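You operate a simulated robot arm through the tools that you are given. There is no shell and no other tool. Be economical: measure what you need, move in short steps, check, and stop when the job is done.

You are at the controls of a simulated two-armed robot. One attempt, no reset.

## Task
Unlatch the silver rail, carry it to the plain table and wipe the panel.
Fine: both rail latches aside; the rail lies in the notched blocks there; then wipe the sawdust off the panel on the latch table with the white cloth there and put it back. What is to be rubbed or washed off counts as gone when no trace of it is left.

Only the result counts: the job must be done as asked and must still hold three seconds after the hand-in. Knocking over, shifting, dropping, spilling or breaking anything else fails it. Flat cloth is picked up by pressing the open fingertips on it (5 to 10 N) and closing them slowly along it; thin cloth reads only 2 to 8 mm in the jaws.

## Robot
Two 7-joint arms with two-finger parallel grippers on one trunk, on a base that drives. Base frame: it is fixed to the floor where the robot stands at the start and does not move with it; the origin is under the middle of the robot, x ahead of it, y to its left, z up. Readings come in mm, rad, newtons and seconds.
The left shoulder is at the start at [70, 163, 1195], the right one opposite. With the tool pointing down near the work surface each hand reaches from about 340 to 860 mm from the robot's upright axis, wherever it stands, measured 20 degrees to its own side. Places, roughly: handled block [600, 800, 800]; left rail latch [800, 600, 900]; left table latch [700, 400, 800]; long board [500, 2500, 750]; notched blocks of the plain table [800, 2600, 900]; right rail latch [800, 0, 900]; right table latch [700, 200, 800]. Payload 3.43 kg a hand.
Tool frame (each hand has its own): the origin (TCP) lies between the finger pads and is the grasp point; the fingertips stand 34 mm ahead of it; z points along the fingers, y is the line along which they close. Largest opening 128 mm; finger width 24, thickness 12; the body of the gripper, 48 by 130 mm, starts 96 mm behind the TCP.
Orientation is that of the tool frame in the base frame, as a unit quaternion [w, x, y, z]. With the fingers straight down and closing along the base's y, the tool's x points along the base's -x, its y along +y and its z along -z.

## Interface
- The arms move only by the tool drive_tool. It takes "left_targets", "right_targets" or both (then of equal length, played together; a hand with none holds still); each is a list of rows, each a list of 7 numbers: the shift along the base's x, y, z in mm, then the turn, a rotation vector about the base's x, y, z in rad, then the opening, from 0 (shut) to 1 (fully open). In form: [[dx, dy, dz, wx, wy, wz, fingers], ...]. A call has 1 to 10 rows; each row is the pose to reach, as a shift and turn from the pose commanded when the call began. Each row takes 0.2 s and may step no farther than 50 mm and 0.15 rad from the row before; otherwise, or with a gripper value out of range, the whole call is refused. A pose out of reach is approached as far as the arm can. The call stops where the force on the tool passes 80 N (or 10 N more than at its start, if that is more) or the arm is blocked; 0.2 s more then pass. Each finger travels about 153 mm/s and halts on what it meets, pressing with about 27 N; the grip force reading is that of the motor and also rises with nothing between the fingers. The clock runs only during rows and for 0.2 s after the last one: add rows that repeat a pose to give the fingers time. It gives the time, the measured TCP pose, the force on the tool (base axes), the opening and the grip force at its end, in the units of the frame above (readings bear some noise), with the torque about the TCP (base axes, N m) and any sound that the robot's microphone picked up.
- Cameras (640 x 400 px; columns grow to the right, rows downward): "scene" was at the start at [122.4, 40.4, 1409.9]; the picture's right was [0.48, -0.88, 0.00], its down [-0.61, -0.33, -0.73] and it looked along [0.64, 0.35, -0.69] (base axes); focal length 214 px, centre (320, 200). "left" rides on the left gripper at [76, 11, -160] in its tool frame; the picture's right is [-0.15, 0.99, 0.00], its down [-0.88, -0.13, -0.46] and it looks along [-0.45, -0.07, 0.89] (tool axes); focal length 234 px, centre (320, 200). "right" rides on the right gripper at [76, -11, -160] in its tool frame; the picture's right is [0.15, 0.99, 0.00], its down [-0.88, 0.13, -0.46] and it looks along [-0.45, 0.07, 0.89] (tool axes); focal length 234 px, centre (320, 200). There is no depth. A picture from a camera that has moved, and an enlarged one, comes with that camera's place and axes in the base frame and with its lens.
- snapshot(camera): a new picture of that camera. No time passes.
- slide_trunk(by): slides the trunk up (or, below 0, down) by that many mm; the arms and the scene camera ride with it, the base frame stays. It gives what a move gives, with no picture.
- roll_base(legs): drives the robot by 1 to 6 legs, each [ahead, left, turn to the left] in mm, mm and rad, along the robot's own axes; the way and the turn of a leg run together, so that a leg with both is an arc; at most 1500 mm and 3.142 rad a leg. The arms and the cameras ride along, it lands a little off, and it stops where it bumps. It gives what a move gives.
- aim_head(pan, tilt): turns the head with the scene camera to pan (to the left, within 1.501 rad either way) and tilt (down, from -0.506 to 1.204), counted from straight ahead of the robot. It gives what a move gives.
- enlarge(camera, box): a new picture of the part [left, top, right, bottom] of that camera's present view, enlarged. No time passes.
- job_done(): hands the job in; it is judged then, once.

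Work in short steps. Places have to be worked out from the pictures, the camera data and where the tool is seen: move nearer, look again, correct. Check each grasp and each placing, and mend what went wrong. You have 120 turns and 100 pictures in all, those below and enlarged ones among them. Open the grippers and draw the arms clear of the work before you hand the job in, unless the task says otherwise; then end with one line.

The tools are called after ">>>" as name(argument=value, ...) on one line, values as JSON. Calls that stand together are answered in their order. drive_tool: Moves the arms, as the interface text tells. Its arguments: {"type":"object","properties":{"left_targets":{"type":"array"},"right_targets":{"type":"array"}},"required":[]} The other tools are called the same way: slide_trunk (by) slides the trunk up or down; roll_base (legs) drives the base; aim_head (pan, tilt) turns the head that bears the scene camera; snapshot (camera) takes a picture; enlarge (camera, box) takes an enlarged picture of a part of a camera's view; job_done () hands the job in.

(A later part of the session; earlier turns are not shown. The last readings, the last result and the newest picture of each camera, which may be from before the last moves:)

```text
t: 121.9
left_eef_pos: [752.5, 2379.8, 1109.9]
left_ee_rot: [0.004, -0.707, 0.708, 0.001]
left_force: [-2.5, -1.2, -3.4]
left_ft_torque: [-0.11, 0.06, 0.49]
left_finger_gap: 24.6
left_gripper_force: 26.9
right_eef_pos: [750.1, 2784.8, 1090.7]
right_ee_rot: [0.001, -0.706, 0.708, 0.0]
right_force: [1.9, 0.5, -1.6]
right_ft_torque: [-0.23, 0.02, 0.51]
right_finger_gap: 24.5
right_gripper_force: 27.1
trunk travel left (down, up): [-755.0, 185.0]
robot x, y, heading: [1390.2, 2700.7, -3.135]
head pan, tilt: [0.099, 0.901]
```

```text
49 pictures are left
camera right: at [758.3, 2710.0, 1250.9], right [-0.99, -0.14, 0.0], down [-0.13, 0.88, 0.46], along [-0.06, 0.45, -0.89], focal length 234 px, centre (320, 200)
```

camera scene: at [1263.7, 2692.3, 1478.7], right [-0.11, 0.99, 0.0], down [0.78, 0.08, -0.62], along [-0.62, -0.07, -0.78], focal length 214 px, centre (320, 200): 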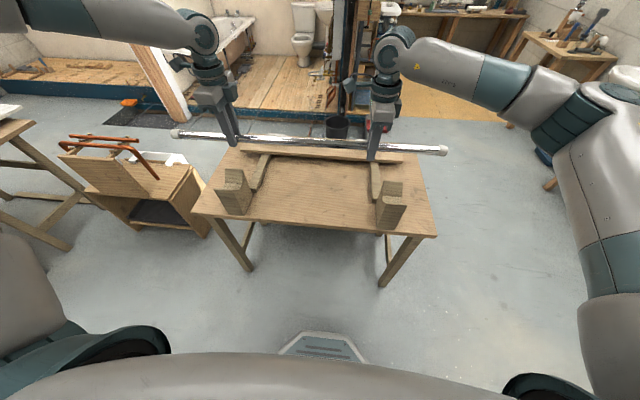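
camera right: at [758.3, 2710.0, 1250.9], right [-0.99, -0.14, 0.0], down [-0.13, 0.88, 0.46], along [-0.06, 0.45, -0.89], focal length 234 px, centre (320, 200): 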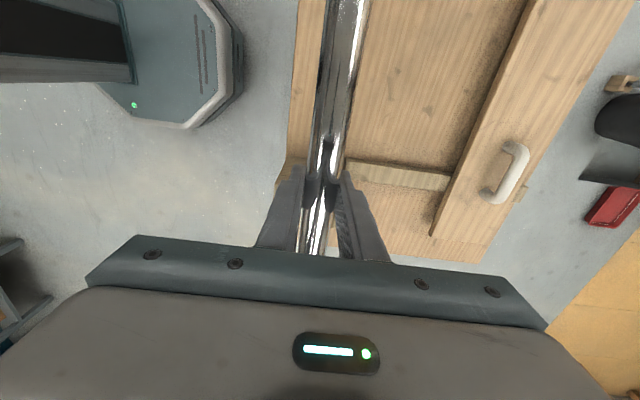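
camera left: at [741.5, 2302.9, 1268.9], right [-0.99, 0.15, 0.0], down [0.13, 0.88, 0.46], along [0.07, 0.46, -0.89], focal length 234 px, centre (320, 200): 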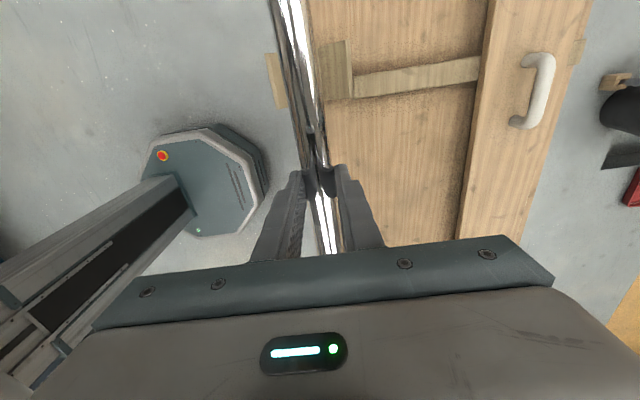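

Both notched blocks are now in view and the bucket still stands. I enlarge to measure the notches.

>>> enlarge(camera="scene", box=[190, 130, 310, 220])

>>> enlarge(camera="scene", box=[340, 150, 460, 240])

>>> enlarge(camera="left", box=[240, 0, 400, 160])

```text
4.44 times, centred on (250, 175) of scene
camera zoom: at [1263.7, 2692.3, 1478.7], right [-0.11, 0.99, 0.0], down [0.78, 0.08, -0.62], along [-0.62, -0.07, -0.78], focal length 953 px, centre (631, 311)
```

zoom: 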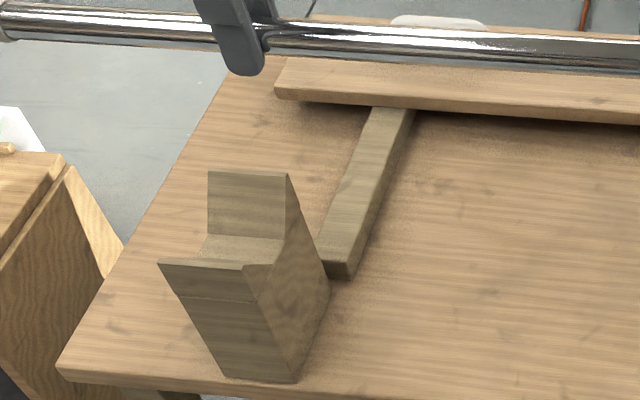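

```text
4.44 times, centred on (400, 195) of scene
camera zoom: at [1263.7, 2692.3, 1478.7], right [-0.11, 0.99, 0.0], down [0.78, 0.08, -0.62], along [-0.62, -0.07, -0.78], focal length 953 px, centre (-36, 222)
```

zoom: 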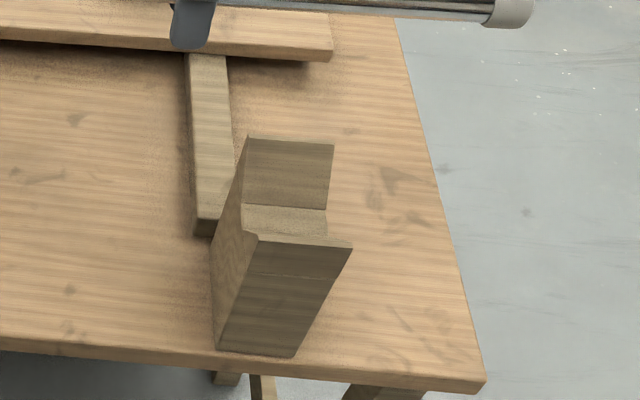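

```text
2.50 times, centred on (320, 80) of left
camera zoom: at [741.5, 2302.9, 1268.9], right [-0.99, 0.15, 0.0], down [0.13, 0.88, 0.46], along [0.07, 0.46, -0.89], focal length 585 px, centre (320, 500)
```

zoom: 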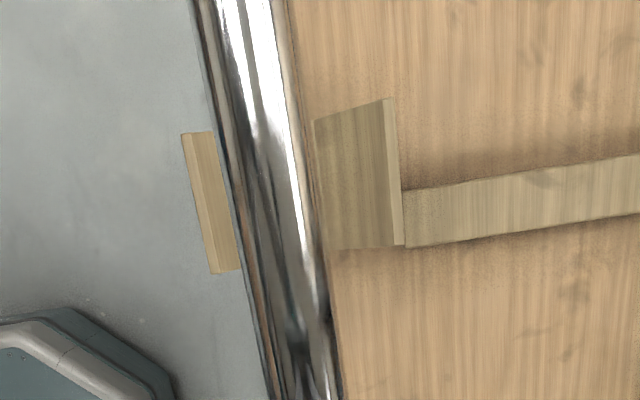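

Notch centres come out at x≈748, y≈2297 and 2897, same height as the source blocks. I shift the rail +9 mm in y and −3 in x, then lower the trunk 150 mm and check.

>>> drive_tool(left_targets=[[-4, 9, 0, 0, 0, 0, 0.05], [-4, 9, 0, 0, 0, 0, 0.05]], right_targets=[[-2, 9, 0, 0, 0, 0, 0.05], [-2, 9, 0, 0, 0, 0, 0.05]])

>>> slide_trunk(by=-150)

>>> enlarge(camera="left", box=[220, 0, 380, 160])

>>> enlarge(camera="scene", box=[180, 120, 460, 260])

```text
t: 122.5
left_eef_pos: [747.8, 2389.7, 1108.7]
left_ee_rot: [0.003, -0.706, 0.708, 0.001]
left_force: [0.0, -0.1, 0.1]
left_ft_torque: [0.65, -0.02, 0.0]
left_finger_gap: 24.3
left_gripper_force: 27.0
right_eef_pos: [746.0, 2795.1, 1090.2]
right_ee_rot: [0.002, -0.706, 0.708, 0.0]
right_force: [0.2, -0.1, -6.1]
right_ft_torque: [0.74, 0.01, 0.09]
right_finger_gap: 24.8
right_gripper_force: 27.1
trunk travel left (down, up): [-755.0, 185.0]
robot x, y, heading: [1388.5, 2699.4, -3.129]
head pan, tilt: [0.099, 0.901]
```

```text
t: 124.2
left_eef_pos: [747.8, 2389.5, 958.2]
left_ee_rot: [0.003, -0.706, 0.708, 0.0]
left_force: [-0.7, 0.4, -0.9]
left_ft_torque: [0.45, 0.05, 0.24]
left_finger_gap: 24.6
left_gripper_force: 26.7
right_eef_pos: [748.0, 2794.3, 941.8]
right_ee_rot: [0.001, -0.707, 0.708, 0.0]
right_force: [1.2, 0.6, -6.0]
right_ft_torque: [0.58, 0.0, 0.21]
right_finger_gap: 24.4
right_gripper_force: 27.0
trunk travel left (down, up): [-605.0, 335.0]
robot x, y, heading: [1389.3, 2700.2, -3.132]
head pan, tilt: [0.099, 0.901]
```

```text
2.50 times, centred on (300, 80) of left
camera zoom: at [736.9, 2312.5, 1118.3], right [-0.99, 0.15, 0.0], down [0.13, 0.88, 0.46], along [0.07, 0.46, -0.89], focal length 585 px, centre (370, 500)
```

zoom: 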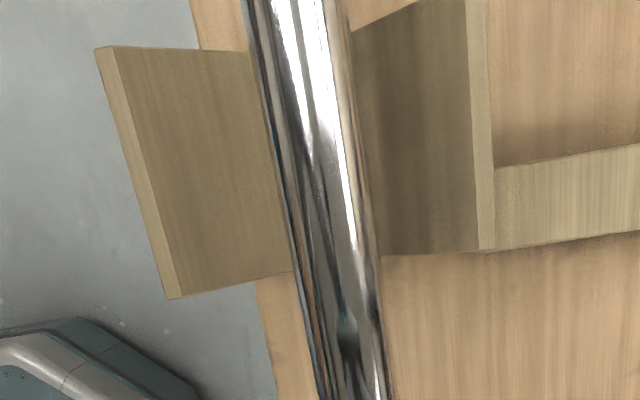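

```text
2.29 times, centred on (320, 190) of scene
camera zoom: at [1264.1, 2692.3, 1328.7], right [-0.11, 0.99, 0.0], down [0.78, 0.08, -0.62], along [-0.62, -0.07, -0.78], focal length 490 px, centre (320, 223)
```

zoom: 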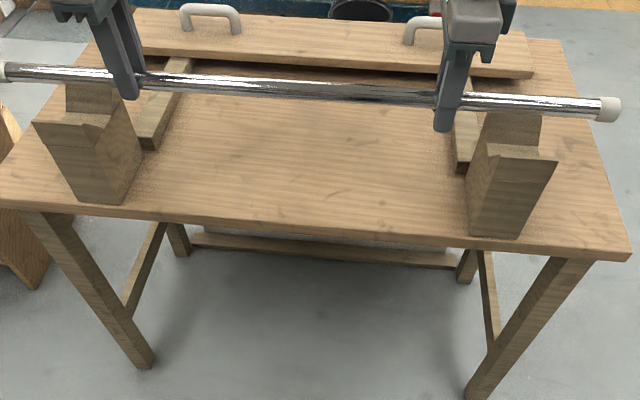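

The rail is centred over the V-notches. I lower with the arms, nudging +3 mm in x.

>>> drive_tool(left_targets=[[1, 0, -15, 0, 0, 0, 0.05], [3, 0, -30, 0, 0, 0, 0.05], [3, 0, -42, 0, 0, 0, 0.05], [3, 0, -50, 0, 0, 0, 0.05]], right_targets=[[1, 0, -15, 0, 0, 0, 0.05], [3, 0, -30, 0, 0, 0, 0.05], [3, 0, -42, 0, 0, 0, 0.05], [3, 0, -50, 0, 0, 0, 0.05]])

```text
t: 125.2
left_eef_pos: [749.9, 2387.2, 909.2]
left_ee_rot: [0.003, -0.706, 0.709, 0.0]
left_force: [0.1, 9.1, -4.0]
left_ft_torque: [-0.43, 0.0, 0.19]
left_finger_gap: 24.7
left_gripper_force: 26.8
right_eef_pos: [749.6, 2793.9, 891.4]
right_ee_rot: [0.0, -0.707, 0.708, -0.001]
right_force: [0.5, -8.7, -1.2]
right_ft_torque: [0.14, -0.04, 0.07]
right_finger_gap: 24.5
right_gripper_force: 27.1
trunk travel left (down, up): [-605.0, 335.0]
robot x, y, heading: [1387.3, 2694.4, -3.138]
head pan, tilt: [0.099, 0.901]
```

Still free; I lower in 3 mm steps until contact shows.

>>> drive_tool(left_targets=[[0, 0, -3, 0, 0, 0, 0.05], [0, 0, -6, 0, 0, 0, 0.05], [0, 0, -9, 0, 0, 0, 0.05]], right_targets=[[0, 0, -3, 0, 0, 0, 0.05], [0, 0, -6, 0, 0, 0, 0.05], [0, 0, -9, 0, 0, 0, 0.05]])

>>> enlarge(camera="scene", box=[180, 120, 460, 260])

```text
t: 126.0
left_eef_pos: [750.4, 2387.9, 903.1]
left_ee_rot: [0.002, -0.706, 0.708, 0.002]
left_force: [-2.3, 4.1, 8.2]
left_ft_torque: [-0.7, 0.06, 0.1]
left_finger_gap: 24.7
left_gripper_force: 27.2
right_eef_pos: [750.0, 2794.6, 882.6]
right_ee_rot: [0.0, -0.706, 0.708, -0.001]
right_force: [0.4, -7.5, -1.6]
right_ft_torque: [-0.78, -0.03, 0.12]
right_finger_gap: 24.7
right_gripper_force: 27.2
trunk travel left (down, up): [-605.0, 335.0]
robot x, y, heading: [1389.6, 2701.0, -3.138]
head pan, tilt: [0.099, 0.901]
```

```text
2.29 times, centred on (320, 190) of scene
camera zoom: at [1264.7, 2692.7, 1329.0], right [-0.11, 0.99, 0.0], down [0.78, 0.08, -0.62], along [-0.62, -0.07, -0.78], focal length 490 px, centre (320, 223)
```

zoom: 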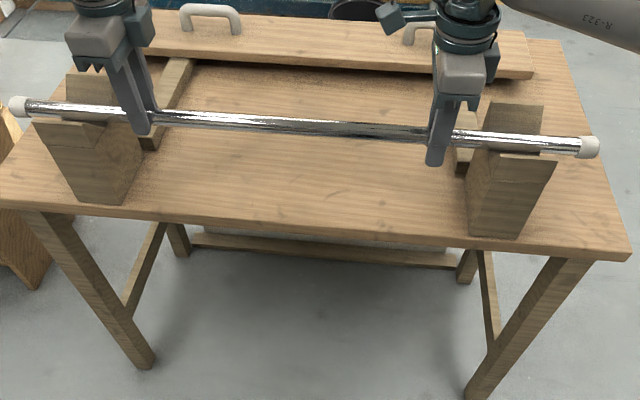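

The left end touches (8 N); I lower the right side a few mm more.

>>> drive_tool(left_targets=[[0, 0, -1, 0, 0, 0, 0.05], [0, 0, -1, 0, 0, 0, 0.05], [0, 0, -2, 0, 0, 0, 0.05]], right_targets=[[0, 0, -2, 0, 0, 0, 0.05], [0, 0, -4, 0, 0, 0, 0.05], [0, 0, -6, 0, 0, 0, 0.05]])

```text
t: 126.8
left_eef_pos: [752.4, 2388.7, 901.6]
left_ee_rot: [0.001, -0.706, 0.708, 0.002]
left_force: [-6.1, -2.5, 14.3]
left_ft_torque: [0.17, 0.09, 0.11]
left_finger_gap: 24.7
left_gripper_force: 27.5
right_eef_pos: [750.8, 2795.9, 878.5]
right_ee_rot: [-0.001, -0.706, 0.708, 0.002]
right_force: [-2.5, 2.4, 20.7]
right_ft_torque: [0.02, 0.02, 0.57]
right_finger_gap: 24.8
right_gripper_force: 26.7
trunk travel left (down, up): [-605.0, 335.0]
robot x, y, heading: [1390.5, 2700.2, -3.136]
head pan, tilt: [0.099, 0.901]
```

Both ends press on their notches. I open both hands moderately and lift straight off.

>>> drive_tool(left_targets=[[0, 0, 0, 0, 0, 0, 0.25], [0, 0, 0, 0, 0, 0, 0.45], [0, 0, 0, 0, 0, 0, 0.5], [0, 0, 25, 0, 0, 0, 0.5], [0, 0, 60, 0, 0, 0, 0.5], [0, 0, 100, 0, 0, 0, 0.5]], right_targets=[[0, 0, 0, 0, 0, 0, 0.25], [0, 0, 0, 0, 0, 0, 0.45], [0, 0, 0, 0, 0, 0, 0.5], [0, 0, 25, 0, 0, 0, 0.5], [0, 0, 60, 0, 0, 0, 0.5], [0, 0, 100, 0, 0, 0, 0.5]])

>>> slide_trunk(by=120)

>>> snapshot(camera="scene")

>>> enlarge(camera="scene", box=[180, 120, 460, 260])

```text
t: 128.2
left_eef_pos: [749.1, 2388.3, 997.1]
left_ee_rot: [0.003, -0.707, 0.708, 0.002]
left_force: [-0.6, 0.6, -1.0]
left_ft_torque: [-0.03, 0.02, -0.02]
left_finger_gap: 63.8
left_gripper_force: 0.0
right_eef_pos: [751.1, 2794.3, 977.8]
right_ee_rot: [-0.001, -0.706, 0.708, 0.0]
right_force: [0.9, 0.0, 0.2]
right_ft_torque: [0.01, 0.04, 0.0]
right_finger_gap: 64.3
right_gripper_force: 0.1
trunk travel left (down, up): [-605.0, 335.0]
robot x, y, heading: [1390.3, 2699.9, -3.133]
head pan, tilt: [0.099, 0.901]
```

```text
t: 129.7
left_eef_pos: [747.9, 2387.7, 1115.2]
left_ee_rot: [0.003, -0.706, 0.708, 0.0]
left_force: [-0.5, 0.2, 0.8]
left_ft_torque: [0.01, -0.05, 0.0]
left_finger_gap: 63.8
left_gripper_force: 0.0
right_eef_pos: [750.1, 2794.9, 1096.0]
right_ee_rot: [0.001, -0.707, 0.708, 0.0]
right_force: [0.3, -0.2, -0.9]
right_ft_torque: [-0.01, -0.02, 0.01]
right_finger_gap: 63.8
right_gripper_force: 0.1
trunk travel left (down, up): [-725.0, 215.0]
robot x, y, heading: [1390.4, 2696.6, -3.133]
head pan, tilt: [0.099, 0.901]
```

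```text
42 pictures are left
camera scene: at [1264.2, 2692.3, 1448.6], right [-0.11, 0.99, 0.0], down [0.78, 0.08, -0.62], along [-0.62, -0.07, -0.78], focal length 214 px, centre (320, 200)
```

scene: 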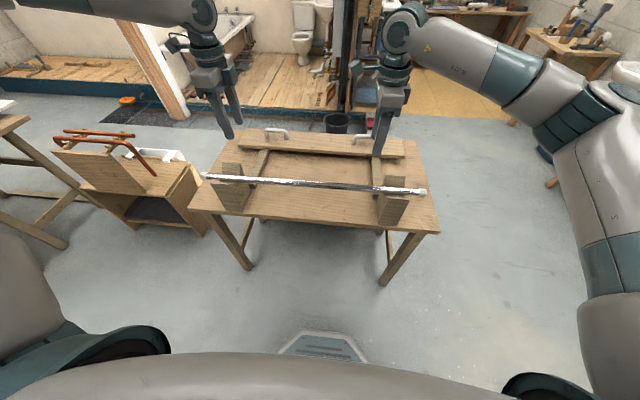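

```text
2.29 times, centred on (320, 190) of scene
camera zoom: at [1264.2, 2692.3, 1448.6], right [-0.11, 0.99, 0.0], down [0.78, 0.08, -0.62], along [-0.62, -0.07, -0.78], focal length 490 px, centre (320, 223)
```

zoom: 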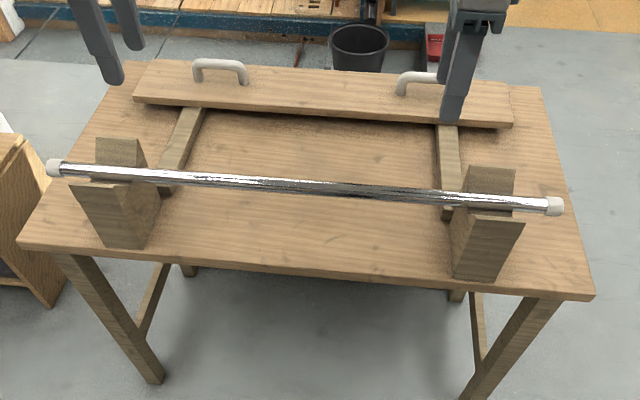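

The rail rests in both notches. I retrace my path: strafe right, turn back, and reverse along the corridor.

>>> roll_base(legs=[[0, -1074, 0], [0, 0, 1.571], [0, 0, 1.571]])

>>> roll_base(legs=[[-800, 0, 0], [-770, 0, 0]])

```text
t: 143.1
left_eef_pos: [2021.4, 4123.6, 1116.1]
left_ee_rot: [0.0, 0.704, 0.71, -0.003]
left_force: [0.6, 0.0, 0.0]
left_ft_torque: [-0.02, -0.01, 0.01]
left_finger_gap: 63.9
left_gripper_force: 0.0
right_eef_pos: [2022.1, 3716.5, 1095.5]
right_ee_rot: [-0.001, 0.705, 0.71, 0.0]
right_force: [-0.1, 0.7, -0.2]
right_ft_torque: [0.0, 0.0, 0.02]
right_finger_gap: 64.0
right_gripper_force: 0.1
trunk travel left (down, up): [-725.0, 215.0]
robot x, y, heading: [1384.9, 3806.4, 0.015]
head pan, tilt: [0.099, 0.901]
```

```text
t: 151.0
left_eef_pos: [480.3, 4086.1, 1115.4]
left_ee_rot: [0.0, 0.705, 0.709, -0.003]
left_force: [0.1, 0.8, -0.3]
left_ft_torque: [0.0, 0.02, -0.02]
left_finger_gap: 64.0
left_gripper_force: 0.0
right_eef_pos: [482.1, 3678.0, 1096.2]
right_ee_rot: [-0.001, 0.704, 0.71, 0.0]
right_force: [0.4, -0.2, -0.1]
right_ft_torque: [-0.04, -0.01, 0.0]
right_finger_gap: 64.0
right_gripper_force: 0.1
trunk travel left (down, up): [-725.0, 215.0]
robot x, y, heading: [-159.6, 3767.8, 0.013]
head pan, tilt: [0.099, 0.901]
```

On track. Square up and strafe right back to the latch table.

>>> roll_base(legs=[[-25, 0, -0.013], [0, -1180, 0], [0, -1180, 0], [0, -1180, 0]])

>>> aim_head(pan=0.0, tilt=0.75)

>>> snapshot(camera="scene")

```text
t: 168.5
left_eef_pos: [518.6, 563.7, 1117.1]
left_ee_rot: [0.001, 0.703, 0.711, -0.002]
left_force: [-0.7, 0.6, 0.1]
left_ft_torque: [0.0, 0.02, 0.0]
left_finger_gap: 63.9
left_gripper_force: 0.1
right_eef_pos: [523.2, 157.2, 1096.6]
right_ee_rot: [0.0, 0.703, 0.711, -0.001]
right_force: [0.8, 0.1, 0.9]
right_ft_torque: [0.0, 0.0, -0.01]
right_finger_gap: 63.8
right_gripper_force: 0.0
trunk travel left (down, up): [-725.0, 215.0]
robot x, y, heading: [-118.3, 245.5, 0.019]
head pan, tilt: [0.099, 0.901]
```

```text
t: 169.2
left_eef_pos: [519.0, 563.3, 1116.6]
left_ee_rot: [0.0, 0.704, 0.711, -0.004]
left_force: [0.3, 0.5, -0.2]
left_ft_torque: [0.01, -0.01, 0.03]
left_finger_gap: 64.3
left_gripper_force: 0.0
right_eef_pos: [521.9, 156.9, 1095.5]
right_ee_rot: [-0.001, 0.703, 0.711, 0.0]
right_force: [-0.1, 0.0, -0.6]
right_ft_torque: [-0.01, -0.02, -0.01]
right_finger_gap: 64.2
right_gripper_force: 0.1
trunk travel left (down, up): [-725.0, 215.0]
robot x, y, heading: [-119.1, 244.9, 0.019]
head pan, tilt: [0.0, 0.75]
```

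```text
40 pictures are left
camera scene: at [13.1, 248.3, 1460.6], right [0.02, -1.0, 0.0], down [-0.68, -0.01, -0.73], along [0.73, 0.01, -0.68], focal length 214 px, centre (320, 200)
```

scene: 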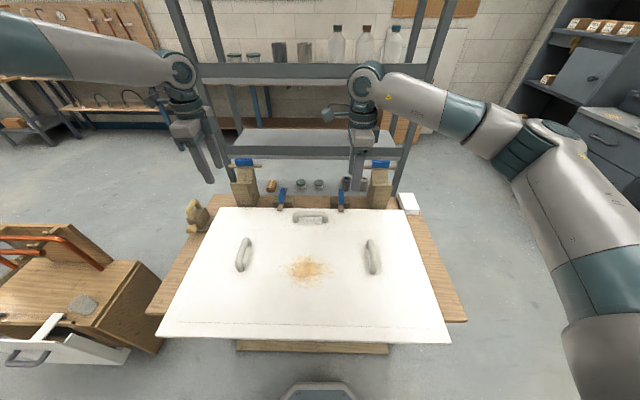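

Back at the latch table, all in place. I move up to the table (x≈−12).

>>> roll_base(legs=[[106, 0, -0.019]])

>>> slide_trunk(by=-50)

>>> aim_head(pan=-0.2, tilt=0.8)

>>> enlarge(camera="scene", box=[240, 120, 440, 345])

```text
t: 170.4
left_eef_pos: [631.7, 552.8, 1116.1]
left_ee_rot: [0.001, 0.711, 0.703, -0.002]
left_force: [-0.3, 0.3, -0.4]
left_ft_torque: [0.01, -0.02, -0.01]
left_finger_gap: 63.6
left_gripper_force: 0.1
right_eef_pos: [625.8, 145.8, 1096.3]
right_ee_rot: [0.0, 0.711, 0.703, 0.0]
right_force: [-0.6, 0.7, 0.9]
right_ft_torque: [0.0, -0.01, 0.0]
right_finger_gap: 64.0
right_gripper_force: 0.0
trunk travel left (down, up): [-725.0, 215.0]
robot x, y, heading: [-12.2, 242.1, -0.001]
head pan, tilt: [0.0, 0.75]
```

```text
t: 171.3
left_eef_pos: [630.6, 551.3, 1067.5]
left_ee_rot: [0.001, 0.711, 0.703, -0.003]
left_force: [-0.3, -0.4, 0.7]
left_ft_torque: [0.0, -0.02, 0.02]
left_finger_gap: 63.9
left_gripper_force: 0.0
right_eef_pos: [624.7, 145.9, 1046.6]
right_ee_rot: [-0.001, 0.711, 0.703, 0.0]
right_force: [0.0, 0.4, 0.3]
right_ft_torque: [-0.03, -0.07, -0.01]
right_finger_gap: 64.0
right_gripper_force: 0.1
trunk travel left (down, up): [-675.0, 265.0]
robot x, y, heading: [-15.3, 245.4, 0.004]
head pan, tilt: [0.0, 0.75]
```

```text
t: 172.0
left_eef_pos: [631.0, 550.7, 1067.0]
left_ee_rot: [0.0, 0.711, 0.703, -0.003]
left_force: [1.7, 0.2, 0.6]
left_ft_torque: [0.03, -0.01, -0.01]
left_finger_gap: 64.0
left_gripper_force: 0.0
right_eef_pos: [626.5, 146.0, 1045.9]
right_ee_rot: [-0.001, 0.711, 0.703, 0.0]
right_force: [0.5, -0.7, -0.5]
right_ft_torque: [-0.01, -0.02, 0.02]
right_finger_gap: 63.9
right_gripper_force: 0.0
trunk travel left (down, up): [-675.0, 265.0]
robot x, y, heading: [-13.3, 244.3, 0.003]
head pan, tilt: [-0.201, 0.799]
```

```text
1.78 times, centred on (340, 232) of scene
camera zoom: at [115.8, 230.8, 1406.6], right [-0.2, -0.98, 0.0], down [-0.7, 0.14, -0.7], along [0.68, -0.14, -0.72], focal length 381 px, centre (284, 142)
```

zoom: 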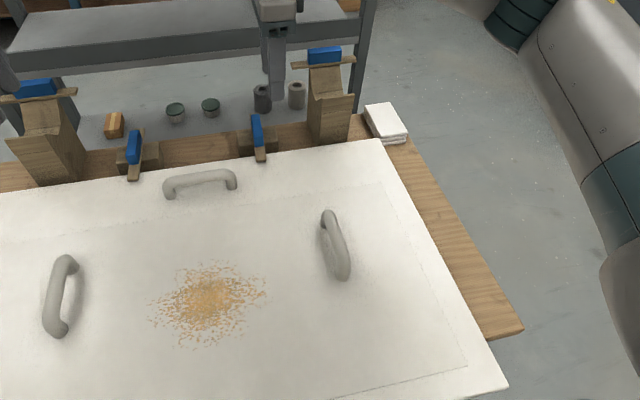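

Now the cloth at about (735, −148). I bring the right hand above it, turning yaw to 0, and look.

>>> drive_tool(right_targets=[[8, -30, 0, 0, 0, 0.15, 0.6], [16, -60, 0, 0, 0, 0.3, 0.6], [24, -90, 0, 0, 0, 0.45, 0.6], [32, -120, 0, 0, 0, 0.6, 0.6], [40, -150, 0, 0, 0, 0.75, 0.6], [50, -180, 0, 0, 0, 0.9, 0.6], [60, -210, -10, 0, 0, 1.05, 0.6], [75, -240, -20, 0, 0, 1.2, 0.6], [90, -270, -40, 0, 0, 1.35, 0.6], [105, -294, -60, 0, 0, 1.5, 0.6]])

>>> snapshot(camera="right")

```text
t: 174.2
left_eef_pos: [632.0, 552.1, 1067.4]
left_ee_rot: [0.001, 0.711, 0.703, -0.004]
left_force: [0.0, 0.3, 0.1]
left_ft_torque: [0.01, 0.02, -0.01]
left_finger_gap: 64.0
left_gripper_force: 0.1
right_eef_pos: [729.9, -147.8, 984.9]
right_ee_rot: [-0.001, 0.04, 0.999, 0.001]
right_force: [1.2, 0.1, 0.3]
right_ft_torque: [0.02, 0.03, 0.01]
right_finger_gap: 76.8
right_gripper_force: 0.0
trunk travel left (down, up): [-675.0, 265.0]
robot x, y, heading: [-13.2, 249.5, -0.002]
head pan, tilt: [-0.201, 0.799]
```

```text
38 pictures are left
camera right: at [653.0, -153.0, 1144.4], right [-0.07, 1.0, 0.0], down [0.89, 0.06, 0.45], along [0.45, 0.03, -0.89], focal length 234 px, centre (320, 200)
```

right: 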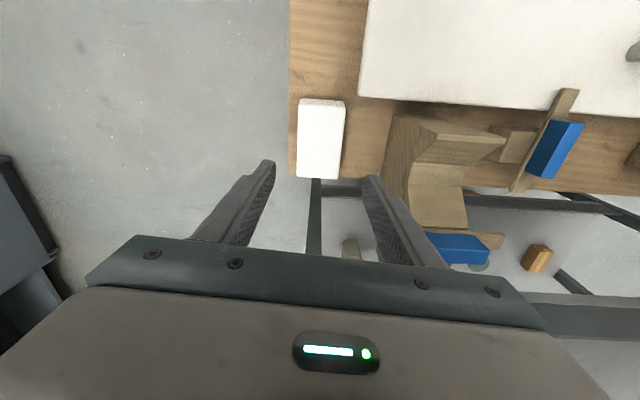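

Cloth is a 66×120 mm folded stack centred at about (737, −148). I'll enlarge to judge its thickness and then lower around it.

>>> drive_tool(right_targets=[[3, 0, -40, 0, 0, 0.04, 0.75], [7, 0, -80, 0, 0, 0.08, 0.75], [7, 0, -115, 0, 0, 0.08, 0.75]])

>>> snapshot(camera="right")

>>> enlarge(camera="scene", box=[330, 140, 450, 215])

```text
t: 175.0
left_eef_pos: [631.5, 551.1, 1066.7]
left_ee_rot: [0.001, 0.711, 0.703, -0.003]
left_force: [-0.1, 0.7, -0.1]
left_ft_torque: [0.0, 0.02, 0.02]
left_finger_gap: 64.2
left_gripper_force: 0.1
right_eef_pos: [736.0, -144.2, 872.1]
right_ee_rot: [0.0, 0.0, 1.0, 0.0]
right_force: [-0.5, 0.0, -0.2]
right_ft_torque: [0.04, 0.02, 0.02]
right_finger_gap: 96.3
right_gripper_force: 0.0
trunk travel left (down, up): [-675.0, 265.0]
robot x, y, heading: [-10.5, 246.3, 0.002]
head pan, tilt: [-0.201, 0.799]
```

```text
37 pictures are left
camera right: at [658.7, -155.4, 1031.7], right [-0.15, 0.99, 0.0], down [0.88, 0.13, 0.46], along [0.45, 0.07, -0.89], focal length 234 px, centre (320, 200)
```

right: 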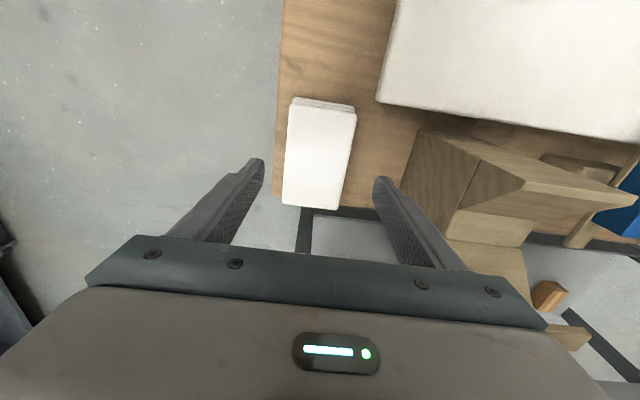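

```text
5.33 times, centred on (390, 178) of scene
camera zoom: at [115.8, 230.4, 1406.7], right [-0.2, -0.98, 0.0], down [-0.7, 0.14, -0.7], along [0.68, -0.14, -0.72], focal length 1144 px, centre (-53, 320)
```

zoom: 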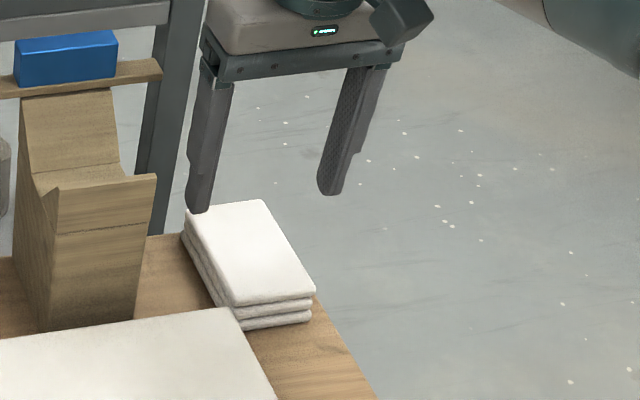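

The stack is ~30 mm high (three layers). I lower the open fingers on both sides, tips ~12 mm above the table, and close slowly.

>>> drive_tool(right_targets=[[0, 0, -40, 0, 0, 0, 0.75], [0, 0, -74, 0, 0, 0, 0.75], [0, 0, -74, 0, 0, 0, 0.65], [0, 0, -74, 0, 0, 0, 0.58], [0, 0, -74, 0, 0, 0, 0.53], [0, 0, -74, 0, 0, 0, 0.49], [0, 0, -74, 0, 0, 0, 0.46]])

>>> snapshot(camera="right")

```text
t: 176.6
left_eef_pos: [631.9, 551.9, 1066.7]
left_ee_rot: [0.001, 0.711, 0.703, -0.004]
left_force: [0.3, -0.2, 0.4]
left_ft_torque: [0.03, 0.0, -0.01]
left_finger_gap: 64.3
left_gripper_force: 0.1
right_eef_pos: [739.4, -144.4, 796.2]
right_ee_rot: [-0.001, 0.001, 1.0, 0.0]
right_force: [0.5, 0.2, -0.1]
right_ft_torque: [0.03, -0.07, -0.01]
right_finger_gap: 69.0
right_gripper_force: 27.2
trunk travel left (down, up): [-675.0, 265.0]
robot x, y, heading: [-13.1, 246.7, 0.001]
head pan, tilt: [-0.201, 0.799]
```

```text
35 pictures are left
camera right: at [661.4, -154.5, 954.9], right [-0.15, 0.99, 0.0], down [0.88, 0.13, 0.45], along [0.45, 0.07, -0.89], focal length 234 px, centre (320, 200)
```

right: 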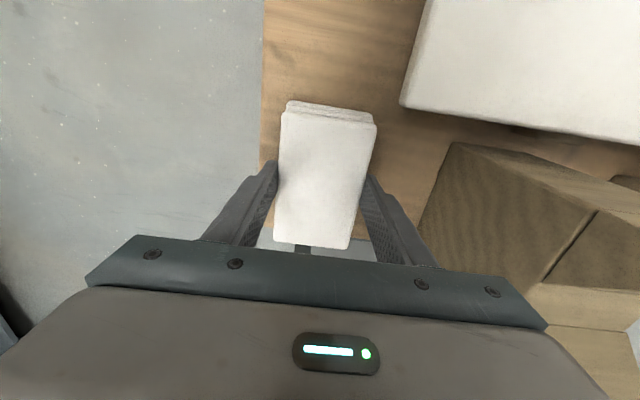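

The stack is firm and gripped (69 mm, 27 N). I lift it and carry it in −x first, then over to the right edge of the sawdust.

>>> drive_tool(right_targets=[[0, 0, 15, 0, 0, 0, 0.46], [0, 0, 50, 0, 0, 0, 0.46], [-20, 0, 90, 0, 0, 0, 0.46], [-68, 0, 100, 0, 0, 0, 0.46], [-116, 0, 100, 0, 0, 0, 0.46], [-164, 0, 100, 0, 0, 0, 0.46], [-212, 10, 100, 0, 0, 0, 0.46], [-250, 40, 100, 0, 0, 0, 0.46], [-275, 82, 100, 0, 0, 0, 0.46], [-290, 128, 100, 0, 0, 0, 0.46]])

>>> drive_tool(right_targets=[[0, 45, 0, 0, 0, 0, 0.46], [0, 90, 0, 0, 0, 0, 0.46], [0, 135, 0, 0, 0, 0, 0.46], [0, 180, 0, 0, 0, 0, 0.46], [0, 195, -20, 0, 0, 0, 0.46], [0, 200, -50, 0, 0, 0, 0.46], [0, 200, -70, 0, 0, 0, 0.46]])

>>> aim_head(pan=0.1, tilt=1.0)

>>> snapshot(camera="scene")

>>> snapshot(camera="right")

```text
t: 178.8
left_eef_pos: [632.6, 553.1, 1065.1]
left_ee_rot: [0.001, 0.71, 0.704, -0.004]
left_force: [-0.5, -0.4, -0.5]
left_ft_torque: [-0.04, 0.04, 0.0]
left_finger_gap: 64.2
left_gripper_force: 0.0
right_eef_pos: [451.5, -19.9, 896.5]
right_ee_rot: [-0.001, 0.001, 1.0, 0.0]
right_force: [0.4, -0.7, -0.1]
right_ft_torque: [-0.02, 0.01, 0.0]
right_finger_gap: 69.0
right_gripper_force: 27.0
trunk travel left (down, up): [-675.0, 265.0]
robot x, y, heading: [-14.3, 250.2, 0.0]
head pan, tilt: [-0.201, 0.799]
```

```text
t: 180.4
left_eef_pos: [628.0, 552.4, 1069.7]
left_ee_rot: [0.002, 0.711, 0.703, -0.002]
left_force: [-0.3, 0.3, 0.1]
left_ft_torque: [-0.01, -0.02, -0.01]
left_finger_gap: 64.0
left_gripper_force: 0.1
right_eef_pos: [449.6, 180.2, 832.7]
right_ee_rot: [0.003, 0.0, 1.0, 0.001]
right_force: [4.2, -1.4, 32.1]
right_ft_torque: [-0.06, -0.26, 0.03]
right_finger_gap: 69.2
right_gripper_force: 27.6
trunk travel left (down, up): [-675.0, 265.0]
robot x, y, heading: [-13.7, 245.4, -0.005]
head pan, tilt: [-0.201, 0.799]
```

```text
t: 181.2
left_eef_pos: [630.1, 553.1, 1067.6]
left_ee_rot: [0.002, 0.711, 0.703, -0.001]
left_force: [1.3, 0.3, 0.0]
left_ft_torque: [0.02, -0.01, 0.01]
left_finger_gap: 63.9
left_gripper_force: 0.1
right_eef_pos: [449.5, 180.7, 832.2]
right_ee_rot: [0.003, 0.001, 1.0, 0.001]
right_force: [9.5, -1.2, 49.4]
right_ft_torque: [-0.72, 0.18, 0.65]
right_finger_gap: 69.0
right_gripper_force: 27.1
trunk travel left (down, up): [-675.0, 265.0]
robot x, y, heading: [-14.4, 245.5, -0.001]
head pan, tilt: [0.099, 1.0]
```

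```text
34 pictures are left
camera scene: at [103.1, 254.5, 1392.0], right [0.1, -1.0, 0.0], down [-0.84, -0.08, -0.54], along [0.54, 0.05, -0.84], focal length 214 px, centre (320, 200)
```

scene: 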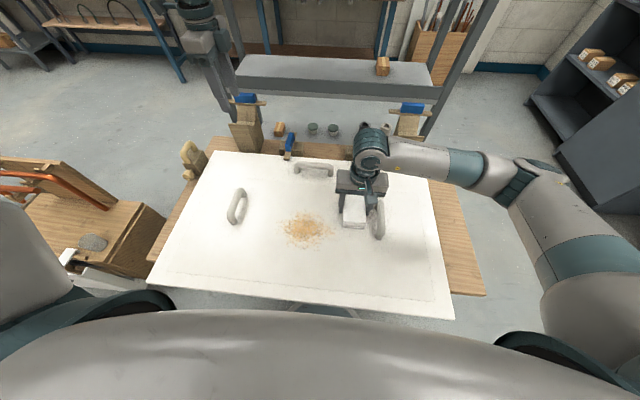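

```text
33 pictures are left
camera right: at [371.0, 170.3, 991.4], right [-0.15, 0.99, 0.0], down [0.88, 0.13, 0.46], along [0.46, 0.07, -0.89], focal length 234 px, centre (320, 200)
```

right: 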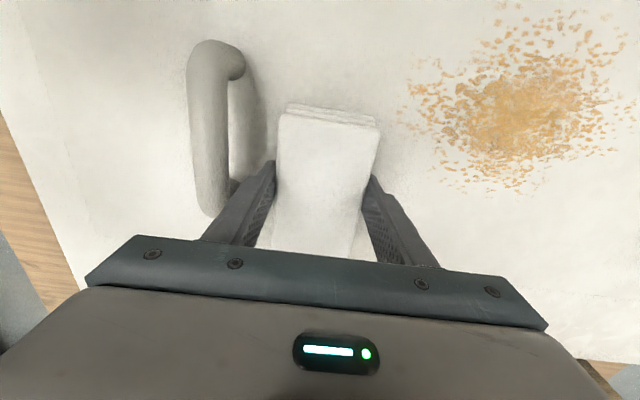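

Contact: the panel surface is at z≈786 and the press is 49 N, too much. I ease up 5 mm and make a first stroke across the upper part of the sawdust (x≈410).

>>> drive_tool(right_targets=[[0, 0, 5, 0, 0, 0, 0.46], [-20, 0, 5, 0, 0, 0, 0.46], [-40, 10, 5, 0, 0, 0, 0.46], [-40, 45, 5, 0, 0, 0, 0.46], [-40, 80, 5, 0, 0, 0, 0.46], [-40, 115, 5, 0, 0, 0, 0.46], [-40, 150, 5, 0, 0, 0, 0.46], [-40, 190, 5, 0, 0, 0, 0.46], [-40, 230, 5, 0, 0, 0, 0.46], [-40, 265, 5, 0, 0, 0, 0.46]])

>>> snapshot(camera="right")

```text
t: 183.4
left_eef_pos: [630.7, 550.4, 1068.4]
left_ee_rot: [0.001, 0.711, 0.703, -0.002]
left_force: [-0.4, 0.2, -0.6]
left_ft_torque: [-0.02, -0.02, 0.0]
left_finger_gap: 63.9
left_gripper_force: 0.1
right_eef_pos: [407.6, 442.4, 832.9]
right_ee_rot: [0.001, 0.001, 1.0, 0.001]
right_force: [1.1, -4.2, 10.6]
right_ft_torque: [0.14, 0.29, 0.06]
right_finger_gap: 68.9
right_gripper_force: 27.1
trunk travel left (down, up): [-675.0, 265.0]
robot x, y, heading: [-15.9, 245.4, -0.001]
head pan, tilt: [0.099, 1.0]
```

```text
32 pictures are left
camera right: at [331.0, 432.4, 991.8], right [-0.14, 0.99, 0.0], down [0.88, 0.13, 0.46], along [0.45, 0.07, -0.89], focal length 234 px, centre (320, 200)
```

right: 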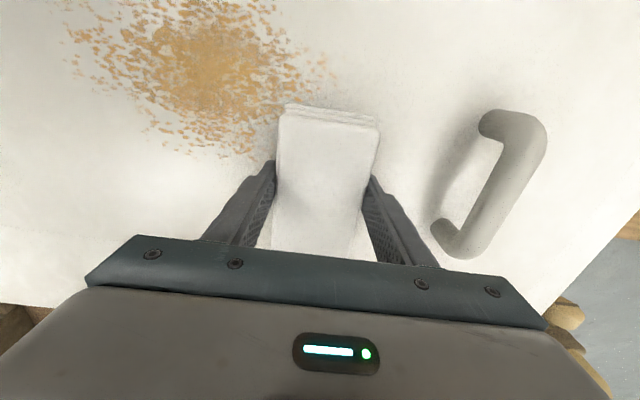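

Contact force is ~10 N; the dust is only slightly changed. I stroke back at x≈365 and check the fraction removed.

>>> drive_tool(right_targets=[[-25, 0, 0, 0, 0, 0, 0.46], [-45, -10, 0, 0, 0, 0, 0.46], [-45, -45, 0, 0, 0, 0, 0.46], [-45, -80, 0, 0, 0, 0, 0.46], [-45, -115, 0, 0, 0, 0, 0.46], [-45, -150, 0, 0, 0, 0, 0.46], [-45, -185, 0, 0, 0, 0, 0.46], [-45, -215, 0, 0, 0, 0, 0.46], [-45, -245, 0, 0, 0, 0, 0.46]])

>>> enlarge(camera="scene", box=[220, 150, 420, 290])

```text
t: 185.4
left_eef_pos: [631.0, 549.9, 1069.5]
left_ee_rot: [0.001, 0.71, 0.704, -0.003]
left_force: [0.3, -0.3, 0.0]
left_ft_torque: [0.05, -0.01, 0.01]
left_finger_gap: 63.9
left_gripper_force: 0.0
right_eef_pos: [363.0, 199.5, 831.9]
right_ee_rot: [-0.001, 0.0, 1.0, 0.0]
right_force: [-0.8, 3.8, 7.4]
right_ft_torque: [0.48, -0.18, 0.07]
right_finger_gap: 68.9
right_gripper_force: 26.9
trunk travel left (down, up): [-675.0, 265.0]
robot x, y, heading: [-12.2, 244.7, 0.0]
head pan, tilt: [0.099, 1.0]
```

```text
2.86 times, centred on (320, 220) of scene
camera zoom: at [105.1, 252.7, 1391.6], right [0.1, -1.0, 0.0], down [-0.84, -0.08, -0.54], along [0.54, 0.05, -0.84], focal length 613 px, centre (320, 143)
```

zoom: 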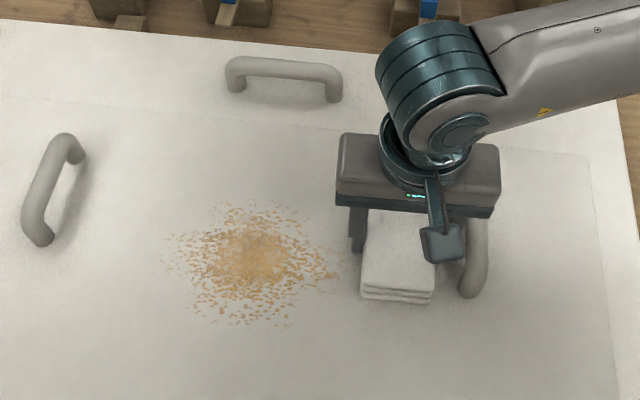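

Dust lies at x≈270–405, y≈250–436 and thins only slowly. I rub back and forth at x≈335 with a bit more pressure.

>>> drive_tool(right_targets=[[-15, 30, -2, 0, 0, 0, 0.46], [-28, 75, -2, 0, 0, 0, 0.46], [-28, 122, -2, 0, 0, 0, 0.46], [-28, 170, -2, 0, 0, 0, 0.46], [-28, 215, -2, 0, 0, 0, 0.46], [-28, 245, -2, 0, 0, 0, 0.46], [-28, 200, -2, 0, 0, 0, 0.46], [-28, 152, -2, 0, 0, 0, 0.46], [-28, 104, -2, 0, 0, 0, 0.46], [-28, 56, -2, 0, 0, 0, 0.46]])

>>> drive_tool(right_targets=[[0, 0, 0, 0, 0, 0, 0.46], [-20, 45, 0, 0, 0, 0, 0.46], [-20, 92, 0, 0, 0, 0, 0.46], [-20, 140, 0, 0, 0, 0, 0.46], [-20, 185, 0, 0, 0, 0, 0.46], [0, 170, 0, 0, 0, 0, 0.46], [0, 125, 0, 0, 0, 0, 0.46], [0, 80, 0, 0, 0, 0, 0.46], [0, 33, 0, 0, 0, 0, 0.46], [0, -15, 0, 0, 0, 0, 0.46]])

>>> enlarge(camera="scene", box=[220, 150, 420, 290])

```text
t: 187.6
left_eef_pos: [630.5, 549.4, 1067.5]
left_ee_rot: [0.0, 0.711, 0.703, -0.003]
left_force: [0.6, -0.9, 0.5]
left_ft_torque: [0.02, 0.01, 0.02]
left_finger_gap: 64.0
left_gripper_force: 0.0
right_eef_pos: [333.8, 253.0, 832.4]
right_ee_rot: [0.0, 0.001, 1.0, 0.0]
right_force: [0.2, -0.8, -0.4]
right_ft_torque: [0.04, 0.04, -0.02]
right_finger_gap: 69.2
right_gripper_force: 27.1
trunk travel left (down, up): [-675.0, 265.0]
robot x, y, heading: [-13.4, 248.2, -0.002]
head pan, tilt: [0.099, 1.0]
```

```text
t: 189.8
left_eef_pos: [629.7, 550.2, 1067.7]
left_ee_rot: [0.0, 0.711, 0.703, -0.002]
left_force: [-0.1, -0.5, 0.0]
left_ft_torque: [0.06, 0.02, 0.01]
left_finger_gap: 63.9
left_gripper_force: 0.0
right_eef_pos: [336.1, 239.6, 832.3]
right_ee_rot: [0.0, 0.001, 1.0, 0.0]
right_force: [2.5, 5.7, 22.4]
right_ft_torque: [1.06, -0.04, -0.02]
right_finger_gap: 69.1
right_gripper_force: 26.9
trunk travel left (down, up): [-675.0, 265.0]
robot x, y, heading: [-12.2, 243.9, 0.003]
head pan, tilt: [0.099, 1.0]
```

```text
2.86 times, centred on (320, 220) of scene
camera zoom: at [104.5, 251.5, 1391.4], right [0.1, -1.0, 0.0], down [-0.84, -0.08, -0.54], along [0.54, 0.05, -0.84], focal length 613 px, centre (320, 143)
```

zoom: 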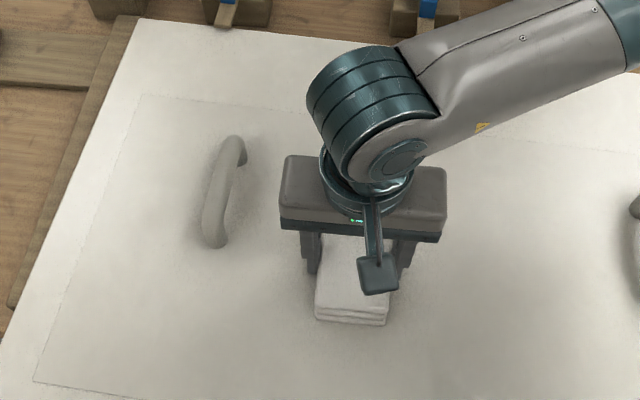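

The panel seems to have moved! I lift off at once and look at the whole table.

>>> drive_tool(right_targets=[[0, 0, 30, 0, 0, 0, 0.46], [0, 0, 70, 0, 0, 0, 0.46]])

>>> snapshot(camera="scene")

>>> snapshot(camera="right")

```text
t: 190.4
left_eef_pos: [632.4, 550.4, 1067.6]
left_ee_rot: [0.001, 0.711, 0.704, -0.003]
left_force: [-0.2, 0.4, -0.4]
left_ft_torque: [0.0, -0.04, 0.01]
left_finger_gap: 63.9
left_gripper_force: 0.1
right_eef_pos: [335.0, 237.9, 902.6]
right_ee_rot: [0.0, 0.001, 1.0, -0.001]
right_force: [1.5, -0.5, -0.2]
right_ft_torque: [0.0, 0.0, 0.0]
right_finger_gap: 69.0
right_gripper_force: 27.2
trunk travel left (down, up): [-675.0, 265.0]
robot x, y, heading: [-14.6, 245.6, -0.004]
head pan, tilt: [0.099, 1.0]
```

```text
29 pictures are left
camera scene: at [104.9, 253.5, 1391.4], right [0.1, -1.0, 0.0], down [-0.84, -0.08, -0.54], along [0.54, 0.05, -0.84], focal length 214 px, centre (320, 200)
```

scene: 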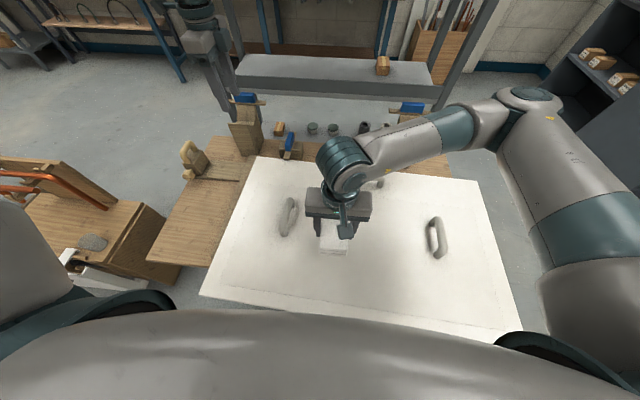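

```text
28 pictures are left
camera right: at [257.5, 228.1, 1062.5], right [-0.15, 0.99, 0.0], down [0.88, 0.13, 0.45], along [0.45, 0.06, -0.89], focal length 234 px, centre (320, 200)
```

right: 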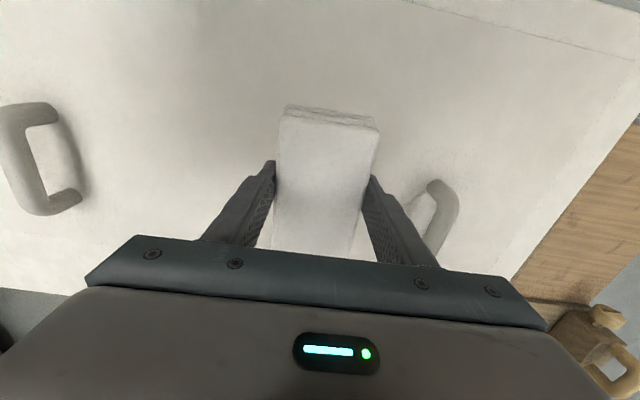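

The sawdust is gone, but the panel was dragged about 165–185 mm toward −y; I must slide it back afterwards. First I put the cloth back where it was.

>>> drive_tool(right_targets=[[19, -43, 0, 0, 0, 0, 0.46], [38, -86, 0, 0, 0, 0, 0.46], [57, -129, 0, 0, 0, 0, 0.46], [76, -172, 0, 0, 0, 0, 0.46], [95, -215, 0, 0, 0, 0, 0.46], [115, -258, 0, 0, 0, 0, 0.46], [135, -300, 0, 0, 0, 0, 0.46], [155, -342, 0, 0, 0, 0, 0.46], [190, -376, 0, 0, 0, 0, 0.46], [238, -382, 0, 0, 0, 0, 0.46]])

>>> drive_tool(right_targets=[[45, 0, 0, 0, 0, 0, 0.46], [90, 0, 0, 0, 0, 0, 0.46], [135, 0, 0, 0, 0, 0, 0.46], [166, 0, -10, 0, 0, 0, 0.46], [166, 0, -50, 0, 0, 0, 0.46], [166, 0, -80, 0, 0, 0, 0.46]])

>>> snapshot(camera="right")

>>> snapshot(camera="scene")

```text
t: 192.6
left_eef_pos: [633.6, 552.9, 1065.5]
left_ee_rot: [0.0, 0.711, 0.703, -0.004]
left_force: [0.5, -0.6, 0.1]
left_ft_torque: [-0.05, 0.02, 0.03]
left_finger_gap: 64.0
left_gripper_force: 0.1
right_eef_pos: [572.1, -140.0, 900.2]
right_ee_rot: [-0.002, 0.0, 1.0, -0.001]
right_force: [0.7, -0.4, -0.8]
right_ft_torque: [0.03, 0.06, -0.01]
right_finger_gap: 68.8
right_gripper_force: 26.9
trunk travel left (down, up): [-675.0, 265.0]
robot x, y, heading: [-14.6, 246.9, -0.003]
head pan, tilt: [0.099, 1.0]
```

```text
t: 194.0
left_eef_pos: [632.4, 552.4, 1066.2]
left_ee_rot: [0.001, 0.711, 0.703, -0.003]
left_force: [-0.5, 0.3, -0.2]
left_ft_torque: [0.03, 0.01, -0.03]
left_finger_gap: 64.2
left_gripper_force: 0.2
right_eef_pos: [737.2, -139.0, 822.5]
right_ee_rot: [-0.001, 0.0, 1.0, 0.0]
right_force: [-0.1, -0.8, -0.4]
right_ft_torque: [0.01, 0.0, -0.03]
right_finger_gap: 69.4
right_gripper_force: 27.5
trunk travel left (down, up): [-675.0, 265.0]
robot x, y, heading: [-13.0, 243.6, 0.001]
head pan, tilt: [0.099, 1.0]
```

```text
27 pictures are left
camera right: at [660.1, -150.5, 982.7], right [-0.15, 0.99, 0.0], down [0.88, 0.13, 0.45], along [0.45, 0.07, -0.89], focal length 234 px, centre (320, 200)
```

right: 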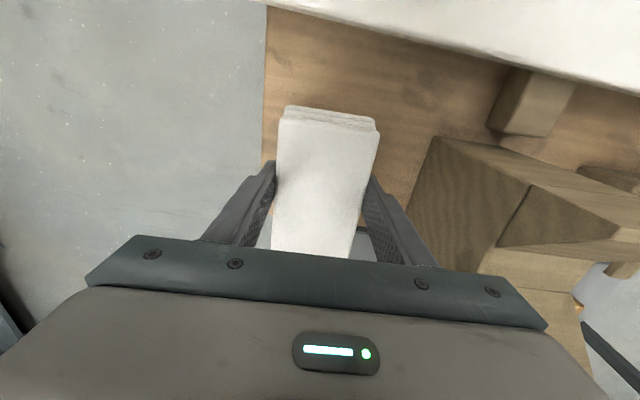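

```text
26 pictures are left
camera scene: at [106.7, 253.8, 1391.5], right [0.1, -1.0, 0.0], down [-0.84, -0.08, -0.54], along [0.54, 0.05, -0.84], focal length 214 px, centre (320, 200)
```

scene: 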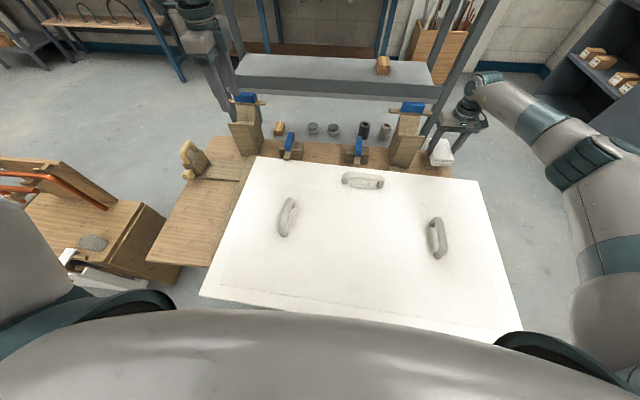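

No sawdust trace is visible. I lower the cloth onto its old spot, release and rise.

>>> drive_tool(right_targets=[[2, -5, -10, 0, 0, 0, 0.46], [2, -5, -20, 0, 0, 0, 0.46], [2, -5, -25, 0, 0, 0, 0.46], [2, -5, -27, 0, 0, 0, 0.46]])

```text
t: 195.0
left_eef_pos: [630.8, 552.1, 1066.4]
left_ee_rot: [0.001, 0.711, 0.703, -0.003]
left_force: [0.3, 0.6, 0.2]
left_ft_torque: [-0.05, -0.03, 0.01]
left_finger_gap: 64.1
left_gripper_force: 0.0
right_eef_pos: [740.5, -148.1, 794.1]
right_ee_rot: [-0.001, 0.001, 1.0, 0.0]
right_force: [-0.1, -0.8, 0.0]
right_ft_torque: [0.02, -0.01, -0.01]
right_finger_gap: 69.1
right_gripper_force: 26.8
trunk travel left (down, up): [-675.0, 265.0]
robot x, y, heading: [-9.8, 243.9, -0.001]
head pan, tilt: [0.099, 1.0]
```

No contact yet; I lower further in small steps (and shift +3 mm in y).

>>> drive_tool(right_targets=[[0, 3, -3, 0, 0, 0, 0.46], [0, 3, -6, 0, 0, 0, 0.46], [0, 3, -6, 0, 0, 0, 0.46]])

```text
t: 195.8
left_eef_pos: [631.1, 551.5, 1066.9]
left_ee_rot: [0.0, 0.71, 0.704, -0.003]
left_force: [0.1, 1.1, 0.3]
left_ft_torque: [-0.03, 0.0, 0.02]
left_finger_gap: 64.1
left_gripper_force: 0.0
right_eef_pos: [741.6, -144.3, 787.7]
right_ee_rot: [-0.001, 0.0, 1.0, 0.0]
right_force: [0.2, 0.0, -0.7]
right_ft_torque: [-0.01, 0.02, 0.0]
right_finger_gap: 69.1
right_gripper_force: 27.3
trunk travel left (down, up): [-675.0, 265.0]
robot x, y, heading: [-12.3, 245.7, 0.003]
head pan, tilt: [0.099, 1.0]
```

Tips are nearly at the table; two more mm, then release.

>>> drive_tool(right_targets=[[0, 0, -2, 0, 0, 0, 0.46], [0, 0, -3, 0, 0, 0, 0.46], [0, 0, -3, 0, 0, 0, 0.46]])

>>> enlarge(camera="scene", box=[380, 100, 500, 190])

```text
t: 196.6
left_eef_pos: [631.0, 551.2, 1066.6]
left_ee_rot: [0.001, 0.711, 0.703, -0.003]
left_force: [0.6, 0.9, 0.6]
left_ft_torque: [0.01, -0.02, 0.02]
left_finger_gap: 64.1
left_gripper_force: 0.0
right_eef_pos: [741.8, -144.2, 784.2]
right_ee_rot: [0.0, 0.001, 1.0, 0.0]
right_force: [-0.4, -0.4, 1.3]
right_ft_torque: [0.04, -0.09, -0.03]
right_finger_gap: 69.2
right_gripper_force: 27.1
trunk travel left (down, up): [-675.0, 265.0]
robot x, y, heading: [-12.5, 246.6, 0.005]
head pan, tilt: [0.099, 1.0]
```

```text
4.44 times, centred on (440, 145) of scene
camera zoom: at [105.7, 253.7, 1391.5], right [0.1, -1.0, 0.0], down [-0.84, -0.08, -0.54], along [0.54, 0.05, -0.84], focal length 953 px, centre (-213, 444)
```

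zoom: 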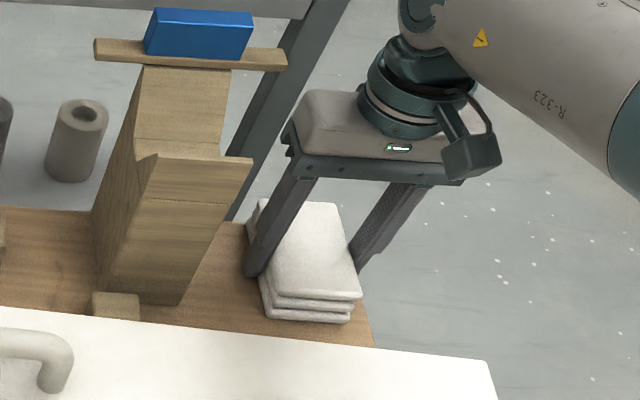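

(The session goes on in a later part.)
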